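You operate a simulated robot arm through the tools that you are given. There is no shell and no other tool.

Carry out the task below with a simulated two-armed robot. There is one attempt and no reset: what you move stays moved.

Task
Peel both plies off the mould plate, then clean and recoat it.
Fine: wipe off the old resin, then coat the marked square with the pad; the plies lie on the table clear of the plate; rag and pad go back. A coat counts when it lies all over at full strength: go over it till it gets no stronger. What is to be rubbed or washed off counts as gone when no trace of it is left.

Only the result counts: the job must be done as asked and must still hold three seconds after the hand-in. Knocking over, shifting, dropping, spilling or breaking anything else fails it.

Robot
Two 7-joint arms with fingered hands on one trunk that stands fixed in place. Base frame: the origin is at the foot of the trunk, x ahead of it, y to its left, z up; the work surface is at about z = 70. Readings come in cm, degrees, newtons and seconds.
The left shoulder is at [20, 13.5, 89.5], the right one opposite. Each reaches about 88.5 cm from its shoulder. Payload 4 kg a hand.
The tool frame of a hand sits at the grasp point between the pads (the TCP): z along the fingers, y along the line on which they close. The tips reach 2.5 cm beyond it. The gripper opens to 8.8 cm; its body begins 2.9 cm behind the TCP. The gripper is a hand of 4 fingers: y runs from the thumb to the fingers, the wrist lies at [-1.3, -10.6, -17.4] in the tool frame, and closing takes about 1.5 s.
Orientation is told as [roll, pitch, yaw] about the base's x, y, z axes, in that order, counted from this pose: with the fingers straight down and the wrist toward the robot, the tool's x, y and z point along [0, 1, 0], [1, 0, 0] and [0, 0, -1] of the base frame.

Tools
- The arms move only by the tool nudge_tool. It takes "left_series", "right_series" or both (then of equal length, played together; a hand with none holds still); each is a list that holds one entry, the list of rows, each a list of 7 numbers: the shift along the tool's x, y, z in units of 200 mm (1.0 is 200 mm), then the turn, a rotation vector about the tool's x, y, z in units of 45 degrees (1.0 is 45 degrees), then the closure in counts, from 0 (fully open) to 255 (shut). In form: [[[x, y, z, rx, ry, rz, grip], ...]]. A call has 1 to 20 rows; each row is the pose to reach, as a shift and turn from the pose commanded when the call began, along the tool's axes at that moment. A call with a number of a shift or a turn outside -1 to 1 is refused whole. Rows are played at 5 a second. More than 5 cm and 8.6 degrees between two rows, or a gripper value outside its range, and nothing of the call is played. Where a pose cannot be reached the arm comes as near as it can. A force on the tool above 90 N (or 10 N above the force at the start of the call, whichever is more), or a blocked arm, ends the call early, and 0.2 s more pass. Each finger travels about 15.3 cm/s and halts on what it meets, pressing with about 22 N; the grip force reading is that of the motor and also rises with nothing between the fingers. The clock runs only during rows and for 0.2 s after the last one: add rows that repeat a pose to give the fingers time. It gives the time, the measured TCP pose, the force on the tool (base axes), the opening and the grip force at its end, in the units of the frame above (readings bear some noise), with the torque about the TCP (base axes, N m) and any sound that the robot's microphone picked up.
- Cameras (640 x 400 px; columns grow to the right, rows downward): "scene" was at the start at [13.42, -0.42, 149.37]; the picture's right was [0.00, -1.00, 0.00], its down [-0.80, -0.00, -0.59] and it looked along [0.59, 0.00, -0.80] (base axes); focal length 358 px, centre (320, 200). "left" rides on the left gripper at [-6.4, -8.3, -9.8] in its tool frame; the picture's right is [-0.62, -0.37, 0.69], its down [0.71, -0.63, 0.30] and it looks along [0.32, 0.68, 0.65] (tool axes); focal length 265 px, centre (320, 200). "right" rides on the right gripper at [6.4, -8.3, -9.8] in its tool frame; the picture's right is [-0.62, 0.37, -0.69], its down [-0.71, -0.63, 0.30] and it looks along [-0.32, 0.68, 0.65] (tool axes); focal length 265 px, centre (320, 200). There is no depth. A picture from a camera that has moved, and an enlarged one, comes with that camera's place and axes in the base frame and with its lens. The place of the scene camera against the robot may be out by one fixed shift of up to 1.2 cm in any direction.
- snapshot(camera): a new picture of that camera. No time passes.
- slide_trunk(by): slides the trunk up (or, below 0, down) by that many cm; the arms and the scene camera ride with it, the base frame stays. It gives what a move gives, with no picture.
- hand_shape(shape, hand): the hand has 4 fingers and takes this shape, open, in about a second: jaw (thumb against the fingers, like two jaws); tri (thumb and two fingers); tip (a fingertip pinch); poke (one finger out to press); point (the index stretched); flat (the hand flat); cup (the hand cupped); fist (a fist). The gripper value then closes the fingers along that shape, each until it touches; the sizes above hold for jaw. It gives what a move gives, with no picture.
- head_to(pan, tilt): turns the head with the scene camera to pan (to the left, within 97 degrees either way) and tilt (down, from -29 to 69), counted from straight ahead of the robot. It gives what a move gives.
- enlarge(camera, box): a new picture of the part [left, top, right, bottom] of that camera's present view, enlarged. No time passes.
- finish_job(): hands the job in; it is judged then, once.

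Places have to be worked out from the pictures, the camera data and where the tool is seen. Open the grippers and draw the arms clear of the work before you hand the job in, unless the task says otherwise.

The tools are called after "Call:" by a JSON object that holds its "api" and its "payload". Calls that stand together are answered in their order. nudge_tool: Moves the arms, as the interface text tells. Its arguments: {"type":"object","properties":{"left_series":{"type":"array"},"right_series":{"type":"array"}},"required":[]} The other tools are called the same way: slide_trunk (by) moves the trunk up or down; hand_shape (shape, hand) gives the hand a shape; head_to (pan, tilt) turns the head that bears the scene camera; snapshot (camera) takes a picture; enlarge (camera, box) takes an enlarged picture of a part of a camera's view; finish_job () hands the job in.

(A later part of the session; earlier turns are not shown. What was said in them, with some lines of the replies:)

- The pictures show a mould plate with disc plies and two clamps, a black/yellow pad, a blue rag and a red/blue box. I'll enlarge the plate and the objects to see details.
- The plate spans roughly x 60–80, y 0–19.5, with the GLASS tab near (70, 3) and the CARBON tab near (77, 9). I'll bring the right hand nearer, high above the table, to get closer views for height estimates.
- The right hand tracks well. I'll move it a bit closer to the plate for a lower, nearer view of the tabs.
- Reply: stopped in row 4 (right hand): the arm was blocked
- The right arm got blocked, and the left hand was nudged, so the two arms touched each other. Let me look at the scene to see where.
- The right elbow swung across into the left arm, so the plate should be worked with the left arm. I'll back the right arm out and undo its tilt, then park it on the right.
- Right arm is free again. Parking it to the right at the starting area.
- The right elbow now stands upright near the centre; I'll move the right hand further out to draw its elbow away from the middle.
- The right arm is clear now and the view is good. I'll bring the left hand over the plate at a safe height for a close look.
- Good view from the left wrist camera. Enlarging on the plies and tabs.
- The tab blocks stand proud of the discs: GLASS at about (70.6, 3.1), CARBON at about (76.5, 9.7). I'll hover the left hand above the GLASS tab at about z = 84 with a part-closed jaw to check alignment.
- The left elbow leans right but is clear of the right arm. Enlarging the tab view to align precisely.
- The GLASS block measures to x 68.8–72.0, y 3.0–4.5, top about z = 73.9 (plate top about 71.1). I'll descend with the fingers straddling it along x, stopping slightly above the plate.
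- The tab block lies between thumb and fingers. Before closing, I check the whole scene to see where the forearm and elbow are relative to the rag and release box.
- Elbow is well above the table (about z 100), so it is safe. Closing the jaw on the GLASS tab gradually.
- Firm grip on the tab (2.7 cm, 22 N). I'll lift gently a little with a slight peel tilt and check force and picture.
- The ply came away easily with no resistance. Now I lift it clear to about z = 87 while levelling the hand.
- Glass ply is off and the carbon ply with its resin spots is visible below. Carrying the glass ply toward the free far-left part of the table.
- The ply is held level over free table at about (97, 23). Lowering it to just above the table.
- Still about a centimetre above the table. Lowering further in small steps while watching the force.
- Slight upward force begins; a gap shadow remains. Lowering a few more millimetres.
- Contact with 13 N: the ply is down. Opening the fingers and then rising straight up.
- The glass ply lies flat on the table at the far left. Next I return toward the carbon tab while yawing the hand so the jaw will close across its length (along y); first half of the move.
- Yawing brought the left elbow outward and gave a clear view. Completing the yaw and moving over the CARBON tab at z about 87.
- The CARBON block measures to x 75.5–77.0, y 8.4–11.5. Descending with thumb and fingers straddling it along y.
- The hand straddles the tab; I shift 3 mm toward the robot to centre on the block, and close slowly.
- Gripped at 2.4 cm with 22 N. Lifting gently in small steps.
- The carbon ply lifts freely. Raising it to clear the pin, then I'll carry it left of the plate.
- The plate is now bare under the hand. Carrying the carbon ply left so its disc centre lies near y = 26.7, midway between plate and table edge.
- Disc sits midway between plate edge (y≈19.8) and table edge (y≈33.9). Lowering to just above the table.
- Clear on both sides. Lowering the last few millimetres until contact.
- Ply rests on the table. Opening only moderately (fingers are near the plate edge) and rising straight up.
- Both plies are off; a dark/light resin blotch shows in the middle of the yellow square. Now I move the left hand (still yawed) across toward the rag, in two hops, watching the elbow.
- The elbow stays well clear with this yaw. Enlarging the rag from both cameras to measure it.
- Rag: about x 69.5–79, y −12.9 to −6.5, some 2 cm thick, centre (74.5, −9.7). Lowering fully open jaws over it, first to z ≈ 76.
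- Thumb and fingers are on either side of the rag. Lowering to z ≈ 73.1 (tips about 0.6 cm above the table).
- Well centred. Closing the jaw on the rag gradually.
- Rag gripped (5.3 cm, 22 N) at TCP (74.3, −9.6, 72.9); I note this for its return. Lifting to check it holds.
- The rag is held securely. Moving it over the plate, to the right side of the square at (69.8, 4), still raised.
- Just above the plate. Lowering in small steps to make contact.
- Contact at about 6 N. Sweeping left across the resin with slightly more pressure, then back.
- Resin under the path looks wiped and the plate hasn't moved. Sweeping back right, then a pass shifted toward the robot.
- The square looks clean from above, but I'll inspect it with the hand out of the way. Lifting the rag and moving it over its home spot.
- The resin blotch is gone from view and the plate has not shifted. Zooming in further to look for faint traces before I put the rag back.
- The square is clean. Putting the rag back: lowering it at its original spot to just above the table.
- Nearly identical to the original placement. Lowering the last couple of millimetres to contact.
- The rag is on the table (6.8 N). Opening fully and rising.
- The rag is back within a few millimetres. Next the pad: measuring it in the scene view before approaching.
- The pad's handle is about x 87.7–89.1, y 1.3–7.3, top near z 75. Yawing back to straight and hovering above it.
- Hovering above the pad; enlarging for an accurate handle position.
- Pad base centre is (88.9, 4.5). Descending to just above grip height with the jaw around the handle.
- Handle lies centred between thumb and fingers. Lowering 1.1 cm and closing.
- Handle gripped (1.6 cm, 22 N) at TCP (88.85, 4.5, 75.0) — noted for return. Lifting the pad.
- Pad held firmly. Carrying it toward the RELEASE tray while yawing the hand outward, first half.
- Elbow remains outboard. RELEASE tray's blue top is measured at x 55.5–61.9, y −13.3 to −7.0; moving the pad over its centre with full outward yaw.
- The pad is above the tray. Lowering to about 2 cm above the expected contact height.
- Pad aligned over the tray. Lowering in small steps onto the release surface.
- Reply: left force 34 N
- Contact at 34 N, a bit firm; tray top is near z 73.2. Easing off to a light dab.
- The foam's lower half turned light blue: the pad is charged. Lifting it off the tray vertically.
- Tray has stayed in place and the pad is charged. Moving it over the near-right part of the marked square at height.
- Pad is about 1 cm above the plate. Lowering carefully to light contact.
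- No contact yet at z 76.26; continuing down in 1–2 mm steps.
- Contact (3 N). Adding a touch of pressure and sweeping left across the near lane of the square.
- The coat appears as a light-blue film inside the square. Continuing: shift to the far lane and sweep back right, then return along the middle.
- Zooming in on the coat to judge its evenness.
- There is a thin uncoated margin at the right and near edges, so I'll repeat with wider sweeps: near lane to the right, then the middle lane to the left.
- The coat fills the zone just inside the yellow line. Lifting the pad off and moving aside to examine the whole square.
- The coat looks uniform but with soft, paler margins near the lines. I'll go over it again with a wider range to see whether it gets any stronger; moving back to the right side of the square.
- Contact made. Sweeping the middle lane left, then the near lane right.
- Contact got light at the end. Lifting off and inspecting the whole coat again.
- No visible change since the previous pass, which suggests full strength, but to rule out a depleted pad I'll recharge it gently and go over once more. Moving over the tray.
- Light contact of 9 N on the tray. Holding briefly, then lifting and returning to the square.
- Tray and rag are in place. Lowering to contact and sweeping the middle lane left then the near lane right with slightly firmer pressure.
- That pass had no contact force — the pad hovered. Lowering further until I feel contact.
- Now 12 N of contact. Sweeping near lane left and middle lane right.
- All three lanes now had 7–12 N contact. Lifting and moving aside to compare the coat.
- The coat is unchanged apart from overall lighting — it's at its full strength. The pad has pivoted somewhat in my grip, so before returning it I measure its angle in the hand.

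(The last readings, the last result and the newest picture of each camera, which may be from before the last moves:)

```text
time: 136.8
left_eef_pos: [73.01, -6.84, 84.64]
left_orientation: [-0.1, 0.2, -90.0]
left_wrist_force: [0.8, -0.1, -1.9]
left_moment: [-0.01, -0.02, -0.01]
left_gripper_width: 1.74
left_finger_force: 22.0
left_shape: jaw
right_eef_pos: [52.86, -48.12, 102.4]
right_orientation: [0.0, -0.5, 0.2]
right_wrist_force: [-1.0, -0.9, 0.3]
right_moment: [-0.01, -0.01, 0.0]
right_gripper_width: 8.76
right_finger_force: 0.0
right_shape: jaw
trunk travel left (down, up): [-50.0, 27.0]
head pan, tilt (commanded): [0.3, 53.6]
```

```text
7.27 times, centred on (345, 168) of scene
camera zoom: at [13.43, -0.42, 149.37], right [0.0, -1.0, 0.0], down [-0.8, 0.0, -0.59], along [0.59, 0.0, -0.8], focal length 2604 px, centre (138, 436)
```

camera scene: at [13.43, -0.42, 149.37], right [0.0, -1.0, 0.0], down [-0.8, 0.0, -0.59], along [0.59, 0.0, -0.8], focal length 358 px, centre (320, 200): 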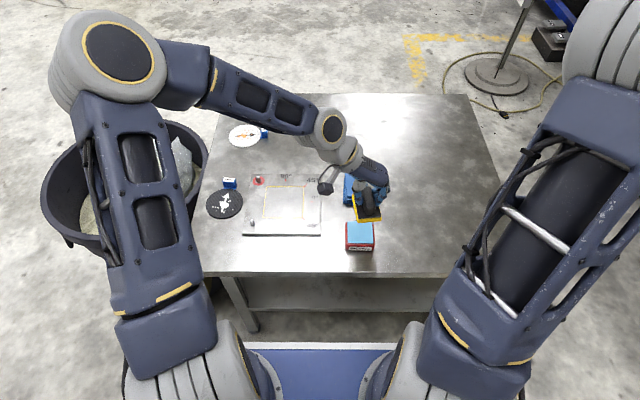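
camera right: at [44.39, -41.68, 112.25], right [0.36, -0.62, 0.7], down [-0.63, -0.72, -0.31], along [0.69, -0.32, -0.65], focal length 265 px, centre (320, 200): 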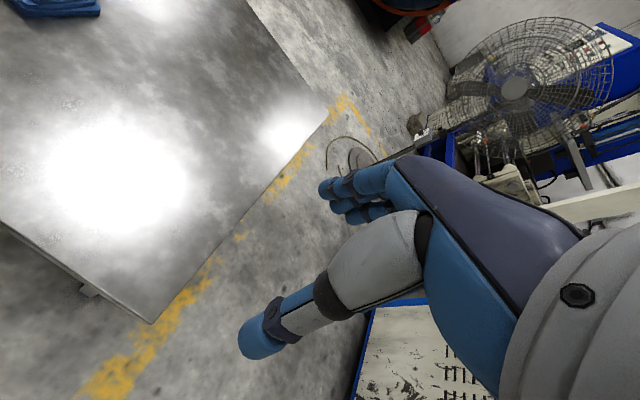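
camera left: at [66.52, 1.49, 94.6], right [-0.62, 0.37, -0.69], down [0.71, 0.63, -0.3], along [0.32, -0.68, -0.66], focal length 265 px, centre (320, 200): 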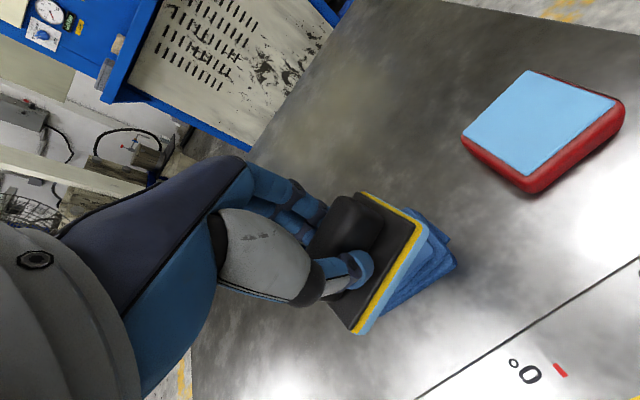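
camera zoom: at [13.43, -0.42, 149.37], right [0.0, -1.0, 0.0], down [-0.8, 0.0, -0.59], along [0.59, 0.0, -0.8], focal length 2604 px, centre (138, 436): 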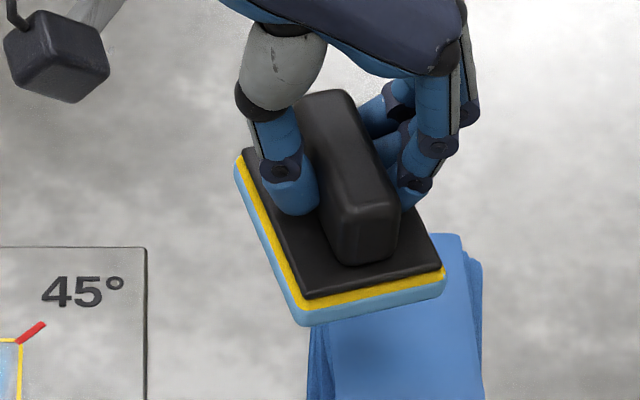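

The pad sits about 17° counter-clockwise in the hand, nearly centred. I'll return it with the hand at yaw −17° so it ends square; first half of the move.

Call:
{"api": "nudge_tool", "payload": {"left_series": [[[0.06, -0.045, -0.05, 0, 0, -0.135, 255], [0.13, -0.095, -0.1, 0, 0, -0.27, 255], [0.2, -0.14, -0.1, 0, 0, -0.405, 255], [0.27, -0.19, -0.1, 0, 0, -0.54, 255], [0.33, -0.24, -0.1, 0, 0, -0.675, 255], [0.4, -0.285, -0.1, 0, 0, -0.811, 255], [0.4, -0.285, -0.1, 0, 0, -0.811, 255]]]}}

Call:
{"api": "nudge_tool", "payload": {"left_series": [[[0.08, 0.002, 0, 0, 0, -0.135, 255], [0.165, 0.004, 0, 0, 0, -0.27, 255], [0.25, 0.006, 0, 0, 0, -0.405, 255], [0.33, 0.008, 0, 0, 0, -0.54, 255], [0.41, 0.01, 0, 0, 0, -0.675, 255], [0.497, 0.013, 0, 0, 0, -0.811, 255], [0.497, 0.013, 0, 0, 0, -0.811, 255]]]}}

Call:
{"api": "snapshot", "payload": {"camera": "left"}}

Call:
{"api": "snapshot", "payload": {"camera": "scene"}}

```text
time: 138.4
left_eef_pos: [80.99, -1.14, 86.45]
left_orientation: [0.1, 0.3, -53.3]
left_wrist_force: [-0.2, -1.0, -1.8]
left_moment: [0.0, 0.0, 0.01]
left_gripper_width: 1.71
left_finger_force: 22.4
left_shape: jaw
right_eef_pos: [52.81, -48.06, 102.42]
right_orientation: [-0.1, -0.5, 0.1]
right_wrist_force: [0.0, -0.2, -0.5]
right_moment: [0.0, 0.0, -0.02]
right_gripper_width: 8.77
right_finger_force: 0.3
right_shape: jaw
trunk travel left (down, up): [-50.0, 27.0]
head pan, tilt (commanded): [0.3, 53.6]
```

```text
time: 140.0
left_eef_pos: [89.02, 4.61, 86.63]
left_orientation: [0.2, 0.2, -16.8]
left_wrist_force: [0.1, 0.3, -0.4]
left_moment: [-0.04, 0.02, 0.0]
left_gripper_width: 1.77
left_finger_force: 22.7
left_shape: jaw
right_eef_pos: [52.8, -48.2, 102.53]
right_orientation: [0.0, -0.5, 0.2]
right_wrist_force: [0.2, -0.3, -0.2]
right_moment: [0.0, 0.01, 0.01]
right_gripper_width: 8.75
right_finger_force: 0.0
right_shape: jaw
trunk travel left (down, up): [-50.0, 27.0]
head pan, tilt (commanded): [0.3, 53.6]
```

```text
taken
camera left: at [79.22, 0.8, 96.65], right [-0.53, -0.48, -0.69], down [-0.39, 0.87, -0.3], along [0.75, 0.11, -0.65], focal length 265 px, centre (320, 200)
```

left: 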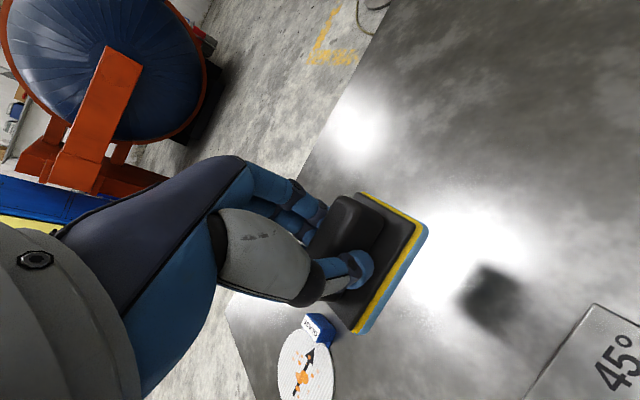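

```text
taken
camera scene: at [13.43, -0.42, 149.37], right [0.0, -1.0, 0.0], down [-0.8, 0.0, -0.59], along [0.59, 0.0, -0.8], focal length 358 px, centre (320, 200)
```

scene: 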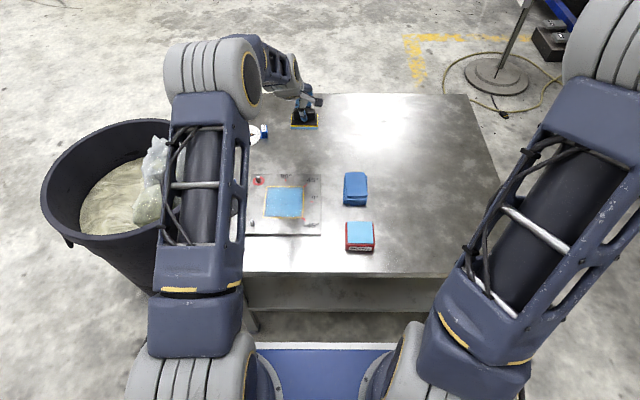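

Pad is over its home place, squared up. Lowering to just above the table.

Call:
{"api": "nudge_tool", "payload": {"left_series": [[[0, 0, 0.2, 0, 0, 0, 255], [0, 0, 0.4, 0, 0, 0, 255], [0, 0, 0.5, 0, 0, 0, 255], [0, 0, 0.56, 0, 0, 0, 255], [0, 0, 0.57, 0, 0, 0, 255], [0, 0, 0.57, 0, 0, 0, 255]]]}}

Call:
{"api": "enlarge", "payload": {"camera": "scene", "box": [280, 130, 335, 170]}}

Call:
{"api": "enlarge", "payload": {"camera": "left", "box": [310, 170, 470, 350]}}

```text
time: 141.4
left_eef_pos: [88.96, 4.71, 75.26]
left_orientation: [0.2, 0.3, -17.0]
left_wrist_force: [0.1, 0.1, -0.2]
left_moment: [-0.01, -0.02, -0.02]
left_gripper_width: 1.75
left_finger_force: 22.1
left_shape: jaw
right_eef_pos: [52.91, -48.12, 102.47]
right_orientation: [0.0, -0.5, 0.1]
right_wrist_force: [0.9, -0.2, -0.2]
right_moment: [-0.01, 0.03, -0.01]
right_gripper_width: 8.77
right_finger_force: 0.1
right_shape: jaw
trunk travel left (down, up): [-50.0, 27.0]
head pan, tilt (commanded): [0.3, 53.6]
```

```text
10.00 times, centred on (308, 150) of scene
camera zoom: at [13.43, -0.42, 149.37], right [0.0, -1.0, 0.0], down [-0.8, 0.0, -0.59], along [0.59, 0.0, -0.8], focal length 3580 px, centre (445, 700)
```

zoom: 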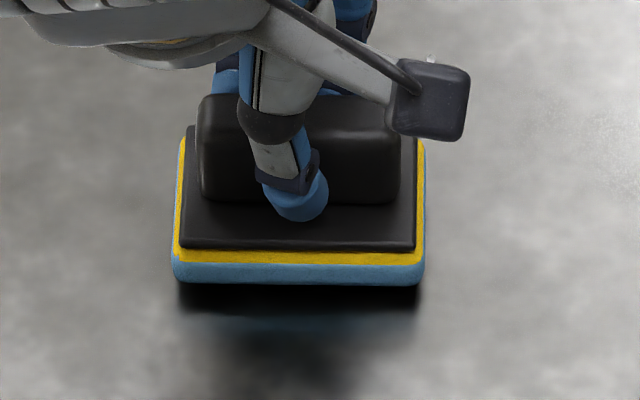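

```text
2.22 times, centred on (390, 260) of left
camera zoom: at [79.21, 0.91, 85.19], right [-0.53, -0.48, -0.69], down [-0.39, 0.87, -0.3], along [0.75, 0.11, -0.65], focal length 590 px, centre (164, 67)
```

zoom: 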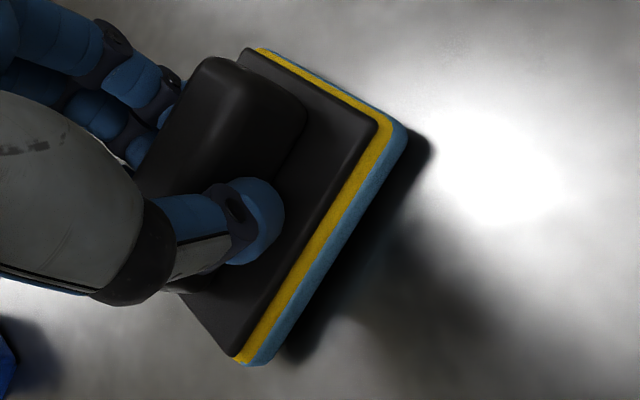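

Nearly identical to its original outline; nudging 2 mm forward and lowering to contact.

Call:
{"api": "nudge_tool", "payload": {"left_series": [[[0.003, 0.0096, 0.01, 0, 0, 0, 255], [0.003, 0.0096, 0.018, 0, 0, 0, 255], [0.003, 0.0096, 0.024, 0, 0, 0, 255], [0.003, 0.0096, 0.028, 0, 0, 0, 255], [0.003, 0.0096, 0.028, 0, 0, 0, 255]]]}}

```text
time: 142.6
left_eef_pos: [89.19, 4.54, 74.87]
left_orientation: [0.3, 0.1, -17.0]
left_wrist_force: [-0.1, -0.5, 4.5]
left_moment: [-0.01, -0.02, 0.0]
left_gripper_width: 1.74
left_finger_force: 21.5
left_shape: jaw
right_eef_pos: [52.75, -48.17, 102.47]
right_orientation: [0.0, -0.6, 0.1]
right_wrist_force: [-0.2, 0.1, 0.3]
right_moment: [0.01, -0.01, 0.01]
right_gripper_width: 8.75
right_finger_force: 0.1
right_shape: jaw
trunk travel left (down, up): [-50.0, 27.0]
head pan, tilt (commanded): [0.3, 53.6]
```

Pad rests on the table (4.5 N). Opening the jaw and rising straight up.

Call:
{"api": "nudge_tool", "payload": {"left_series": [[[0, 0, 0, 0, 0, 0, 225], [0, 0, 0, 0, 0, 0, 195], [0, 0, 0, 0, 0, 0, 160], [0, 0, 0, 0, 0, 0, 120], [0, 0, 0, 0, 0, 0, 60], [0, 0, 0, 0, 0, 0, 60], [0, 0, -0.05, 0, 0, 0, 60], [0, 0, -0.15, 0, 0, 0, 60], [0, 0, -0.35, 0, 0, 0, 60], [0, 0, -0.55, 0, 0, 0, 60], [0, 0, -0.75, 0, 0, 0, 30], [0, 0, -0.85, 0, 0, 0, 0], [0, 0, -0.85, 0, 0, 0, 0]]]}}

Call:
{"api": "enlarge", "payload": {"camera": "scene", "box": [280, 130, 335, 170]}}

Call:
{"api": "snapshot", "payload": {"camera": "left"}}

```text
time: 145.4
left_eef_pos: [89.22, 4.63, 91.77]
left_orientation: [0.2, 0.2, -17.1]
left_wrist_force: [1.2, 1.0, -0.7]
left_moment: [0.0, 0.0, 0.0]
left_gripper_width: 8.75
left_finger_force: 0.0
left_shape: jaw
right_eef_pos: [52.82, -48.22, 102.37]
right_orientation: [0.1, -0.5, 0.2]
right_wrist_force: [0.0, -0.6, 1.2]
right_moment: [0.01, 0.0, 0.01]
right_gripper_width: 8.77
right_finger_force: 0.1
right_shape: jaw
trunk travel left (down, up): [-50.0, 27.0]
head pan, tilt (commanded): [0.3, 53.6]
```

```text
10.00 times, centred on (308, 150) of scene
camera zoom: at [13.43, -0.42, 149.37], right [0.0, -1.0, 0.0], down [-0.8, 0.0, -0.59], along [0.59, 0.0, -0.8], focal length 3580 px, centre (445, 700)
```

zoom: 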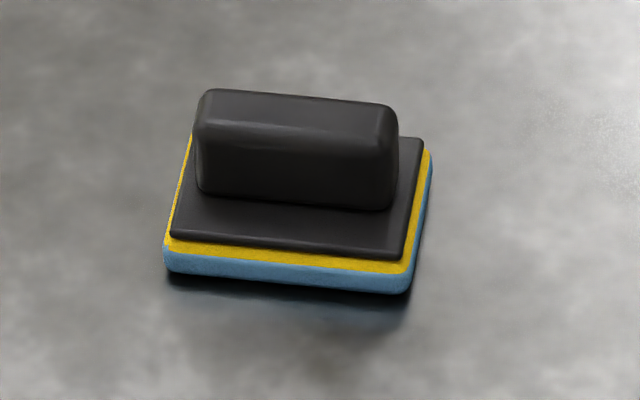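

```text
taken
camera left: at [79.42, 0.77, 101.8], right [-0.54, -0.48, -0.69], down [-0.39, 0.87, -0.3], along [0.75, 0.11, -0.65], focal length 265 px, centre (320, 200)
```

left: 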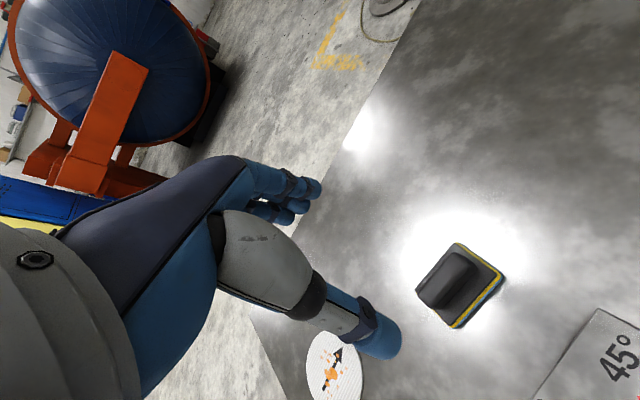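

The pad is back within a few millimetres. Now I retreat the left arm up and back to the left, clear of the work.

Call:
{"api": "nudge_tool", "payload": {"left_series": [[[0.05, -0.12, -0.12, 0, 0, 0, 0], [0.11, -0.27, -0.24, 0, 0, 0, 0], [0.17, -0.42, -0.36, 0, 0, 0, 0], [0.23, -0.58, -0.48, 0, 0, 0, 0], [0.29, -0.73, -0.55, 0, 0, 0, 0], [0.355, -0.892, -0.6, 0, 0, 0, 0], [0.355, -0.892, -0.6, 0, 0, 0, 0]]]}}

Call:
{"api": "nudge_tool", "payload": {"left_series": [[[0.06, -0.17, -0.02, 0, 0, 0, 0], [0.13, -0.34, -0.04, 0, 0, 0, 0], [0.2, -0.5, -0.06, 0, 0, 0, 0], [0.28, -0.67, -0.08, 0, 0, 0, 0], [0.36, -0.84, -0.1, 0, 0, 0, 0], [0.43, -0.98, -0.12, 0, 0, 0, 0], [0.43, -0.98, -0.12, 0, 0, 0, 0]]]}}

Call:
{"api": "snapshot", "payload": {"camera": "scene"}}

Call:
{"api": "snapshot", "payload": {"camera": "left"}}

```text
time: 147.0
left_eef_pos: [74.11, 16.54, 103.85]
left_orientation: [0.4, 0.2, -17.1]
left_wrist_force: [0.6, -0.2, -0.1]
left_moment: [0.02, 0.0, 0.01]
left_gripper_width: 8.78
left_finger_force: 0.1
left_shape: jaw
right_eef_pos: [52.9, -48.18, 102.36]
right_orientation: [0.0, -0.5, 0.1]
right_wrist_force: [-0.3, -0.3, 0.2]
right_moment: [-0.01, -0.02, -0.03]
right_gripper_width: 8.78
right_finger_force: 0.1
right_shape: jaw
trunk travel left (down, up): [-50.0, 27.0]
head pan, tilt (commanded): [0.3, 53.6]
```

```text
time: 148.6
left_eef_pos: [57.96, 30.52, 106.36]
left_orientation: [0.1, 0.2, -17.1]
left_wrist_force: [1.1, 0.0, 0.2]
left_moment: [-0.01, 0.0, 0.0]
left_gripper_width: 8.78
left_finger_force: 0.0
left_shape: jaw
right_eef_pos: [52.86, -48.11, 102.46]
right_orientation: [0.0, -0.5, 0.1]
right_wrist_force: [0.0, 0.7, 0.5]
right_moment: [0.0, -0.01, -0.01]
right_gripper_width: 8.77
right_finger_force: 0.0
right_shape: jaw
trunk travel left (down, up): [-50.0, 27.0]
head pan, tilt (commanded): [0.3, 53.6]
```

```text
taken
camera scene: at [13.43, -0.42, 149.37], right [0.0, -1.0, 0.0], down [-0.8, 0.0, -0.59], along [0.59, 0.0, -0.8], focal length 358 px, centre (320, 200)
```

scene: 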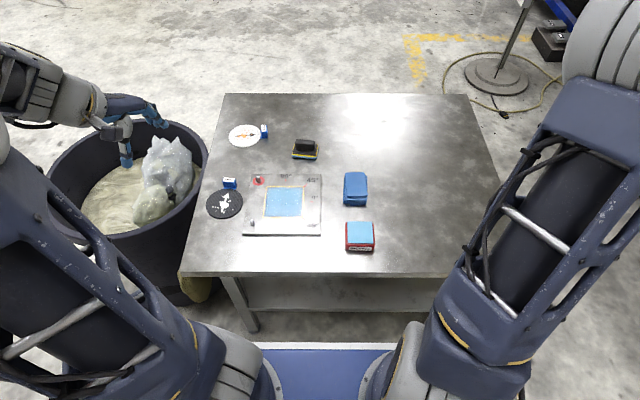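

```text
taken
camera left: at [48.2, 26.7, 116.25], right [-0.53, -0.48, -0.69], down [-0.39, 0.87, -0.3], along [0.75, 0.11, -0.65], focal length 265 px, centre (320, 200)
```

left: 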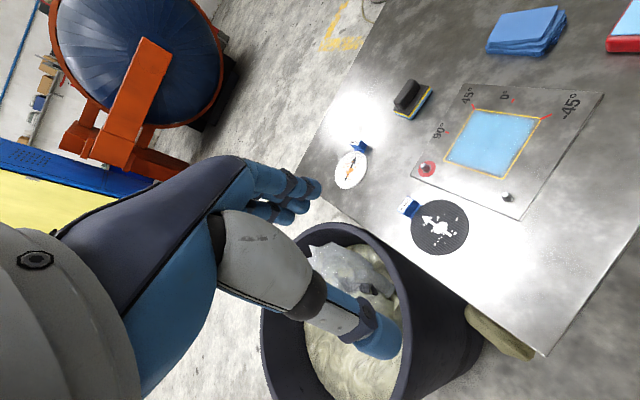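

Arms are clear. A final close check of the coat from two views before handing in.

Call:
{"api": "enlarge", "payload": {"camera": "scene", "box": [262, 182, 312, 222]}}

Call:
{"api": "enlarge", "payload": {"camera": "left", "box": [420, 80, 580, 200]}}

Call:
{"api": "enlarge", "payload": {"camera": "scene", "box": [190, 100, 390, 260]}}

```text
10.00 times, centred on (287, 202) of scene
camera zoom: at [13.43, -0.42, 149.37], right [0.0, -1.0, 0.0], down [-0.8, 0.0, -0.59], along [0.59, 0.0, -0.8], focal length 3580 px, centre (650, 180)
```

zoom: 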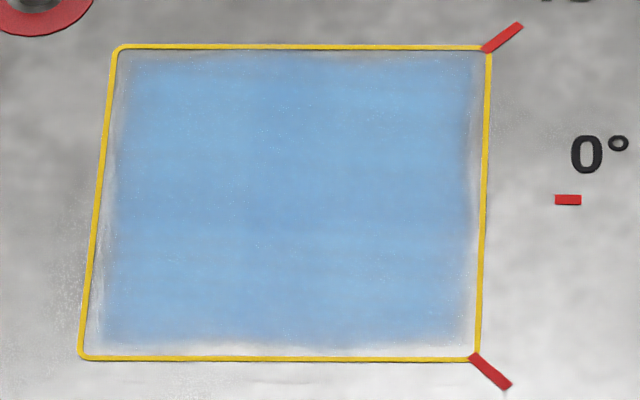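

```text
3.33 times, centred on (500, 140) of left
camera zoom: at [48.2, 26.7, 116.25], right [-0.53, -0.48, -0.69], down [-0.39, 0.87, -0.3], along [0.75, 0.11, -0.65], focal length 885 px, centre (-280, 400)
```

zoom: 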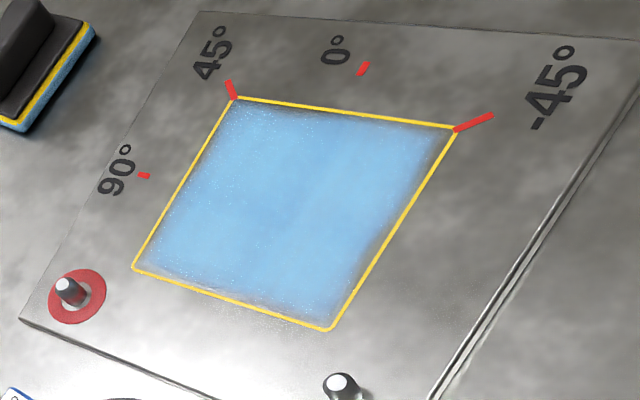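

```text
2.50 times, centred on (290, 180) of scene
camera zoom: at [13.43, -0.42, 149.37], right [0.0, -1.0, 0.0], down [-0.8, 0.0, -0.59], along [0.59, 0.0, -0.8], focal length 895 px, centre (395, 250)
```

zoom: 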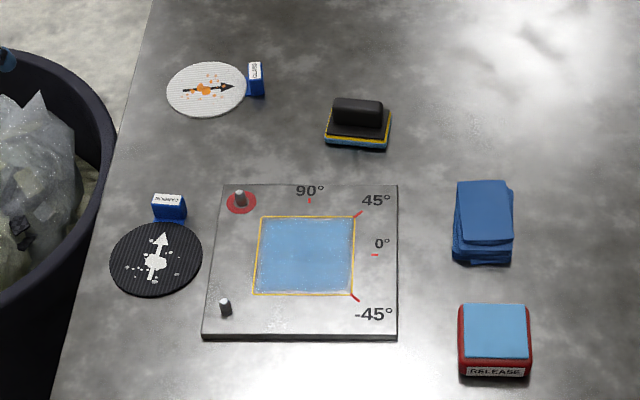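

Everything is in place. One closer look at the near and right margins of the coat to be sure they are only the soft border.

Call:
{"api": "enlarge", "payload": {"camera": "left", "box": [445, 100, 545, 185]}}

Call:
{"api": "enlarge", "payload": {"camera": "scene", "box": [287, 200, 312, 220]}}

Call:
{"api": "enlarge", "payload": {"camera": "scene", "box": [264, 183, 289, 203]}}

```text
4.71 times, centred on (495, 142) of left
camera zoom: at [48.2, 26.7, 116.25], right [-0.53, -0.48, -0.69], down [-0.39, 0.87, -0.3], along [0.75, 0.11, -0.65], focal length 1249 px, centre (-504, 471)
```

zoom: 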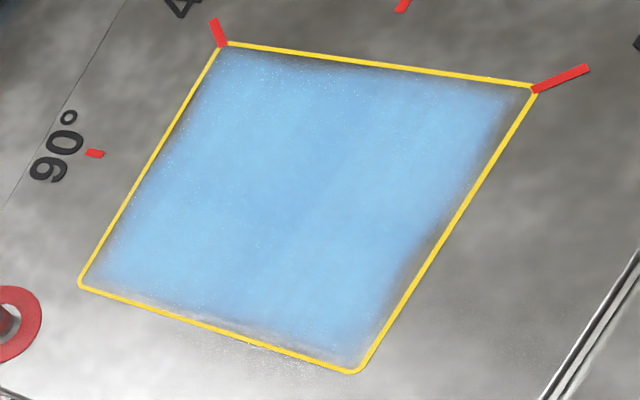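

```text
16.00 times, centred on (300, 210) of scene
camera zoom: at [13.43, -0.42, 149.37], right [0.0, -1.0, 0.0], down [-0.8, 0.0, -0.59], along [0.59, 0.0, -0.8], focal length 5728 px, centre (648, 40)
```

zoom: 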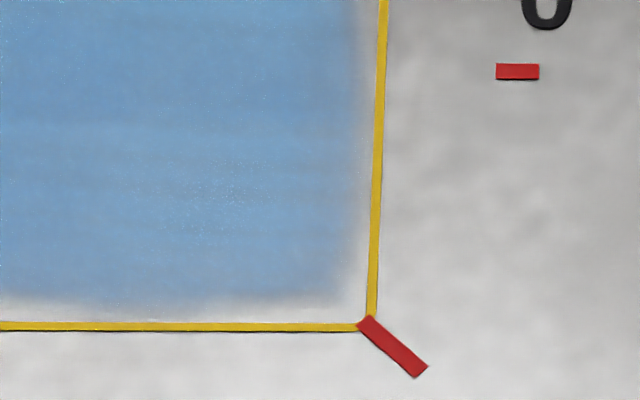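

```text
16.00 times, centred on (276, 193) of scene
camera zoom: at [13.43, -0.42, 149.37], right [0.0, -1.0, 0.0], down [-0.8, 0.0, -0.59], along [0.59, 0.0, -0.8], focal length 5728 px, centre (1016, 312)
```

zoom: 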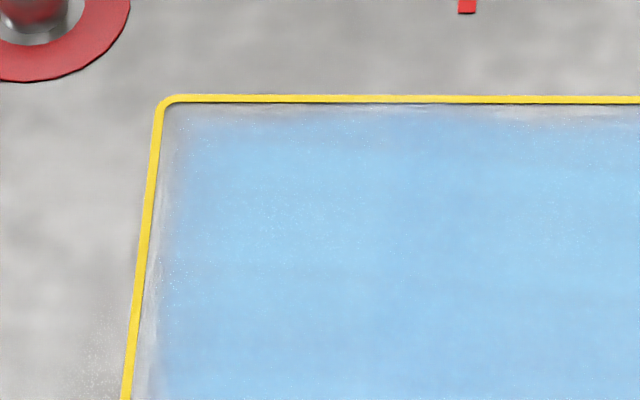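

The soft border is the same on all four sides and didn't change when I swept past the lines, so I take it as the film's own feathered edge. The resin is gone, and the coat stopped getting stronger. Both plies lie on the table clear of the plate. The rag is back to within a few millimetres; the pad is too, but turned about 7°. Both grippers are open and the arms are clear, so I'm handing in.

Call:
{"api": "finish_job", "payload": {}}

```text
The job is handed in.
```

I peeled both plies off the plate, wiped off the old resin, coated the marked square and handed the job in. No verdict has come back yet.

- **Plies:** the glass ply lies flat at the far left of the table. The carbon ply lies between the plate and the left table edge, about 2 cm clear of each.
- **Resin:** no trace shows in the close-up pictures, and the plate did not move while I wiped it.
- **Coat:** I went over the square three times and recharged the pad on the RELEASE tray before the last pass. The coat looked no stronger after each repeat pass. A pale margin of about 4 mm remains just inside the yellow line on all four sides. It did not change when I swept past the lines, so I took it as the coat's own soft edge.
- **Rag and pad:** both are back within about 3 mm of where they were. The rag is turned a few degrees and the pad about 7°.
- **Arms:** early on the right arm bumped the left one. Nothing on the table was touched, and I did the rest with the left arm. Both grippers are open and clear of the work.
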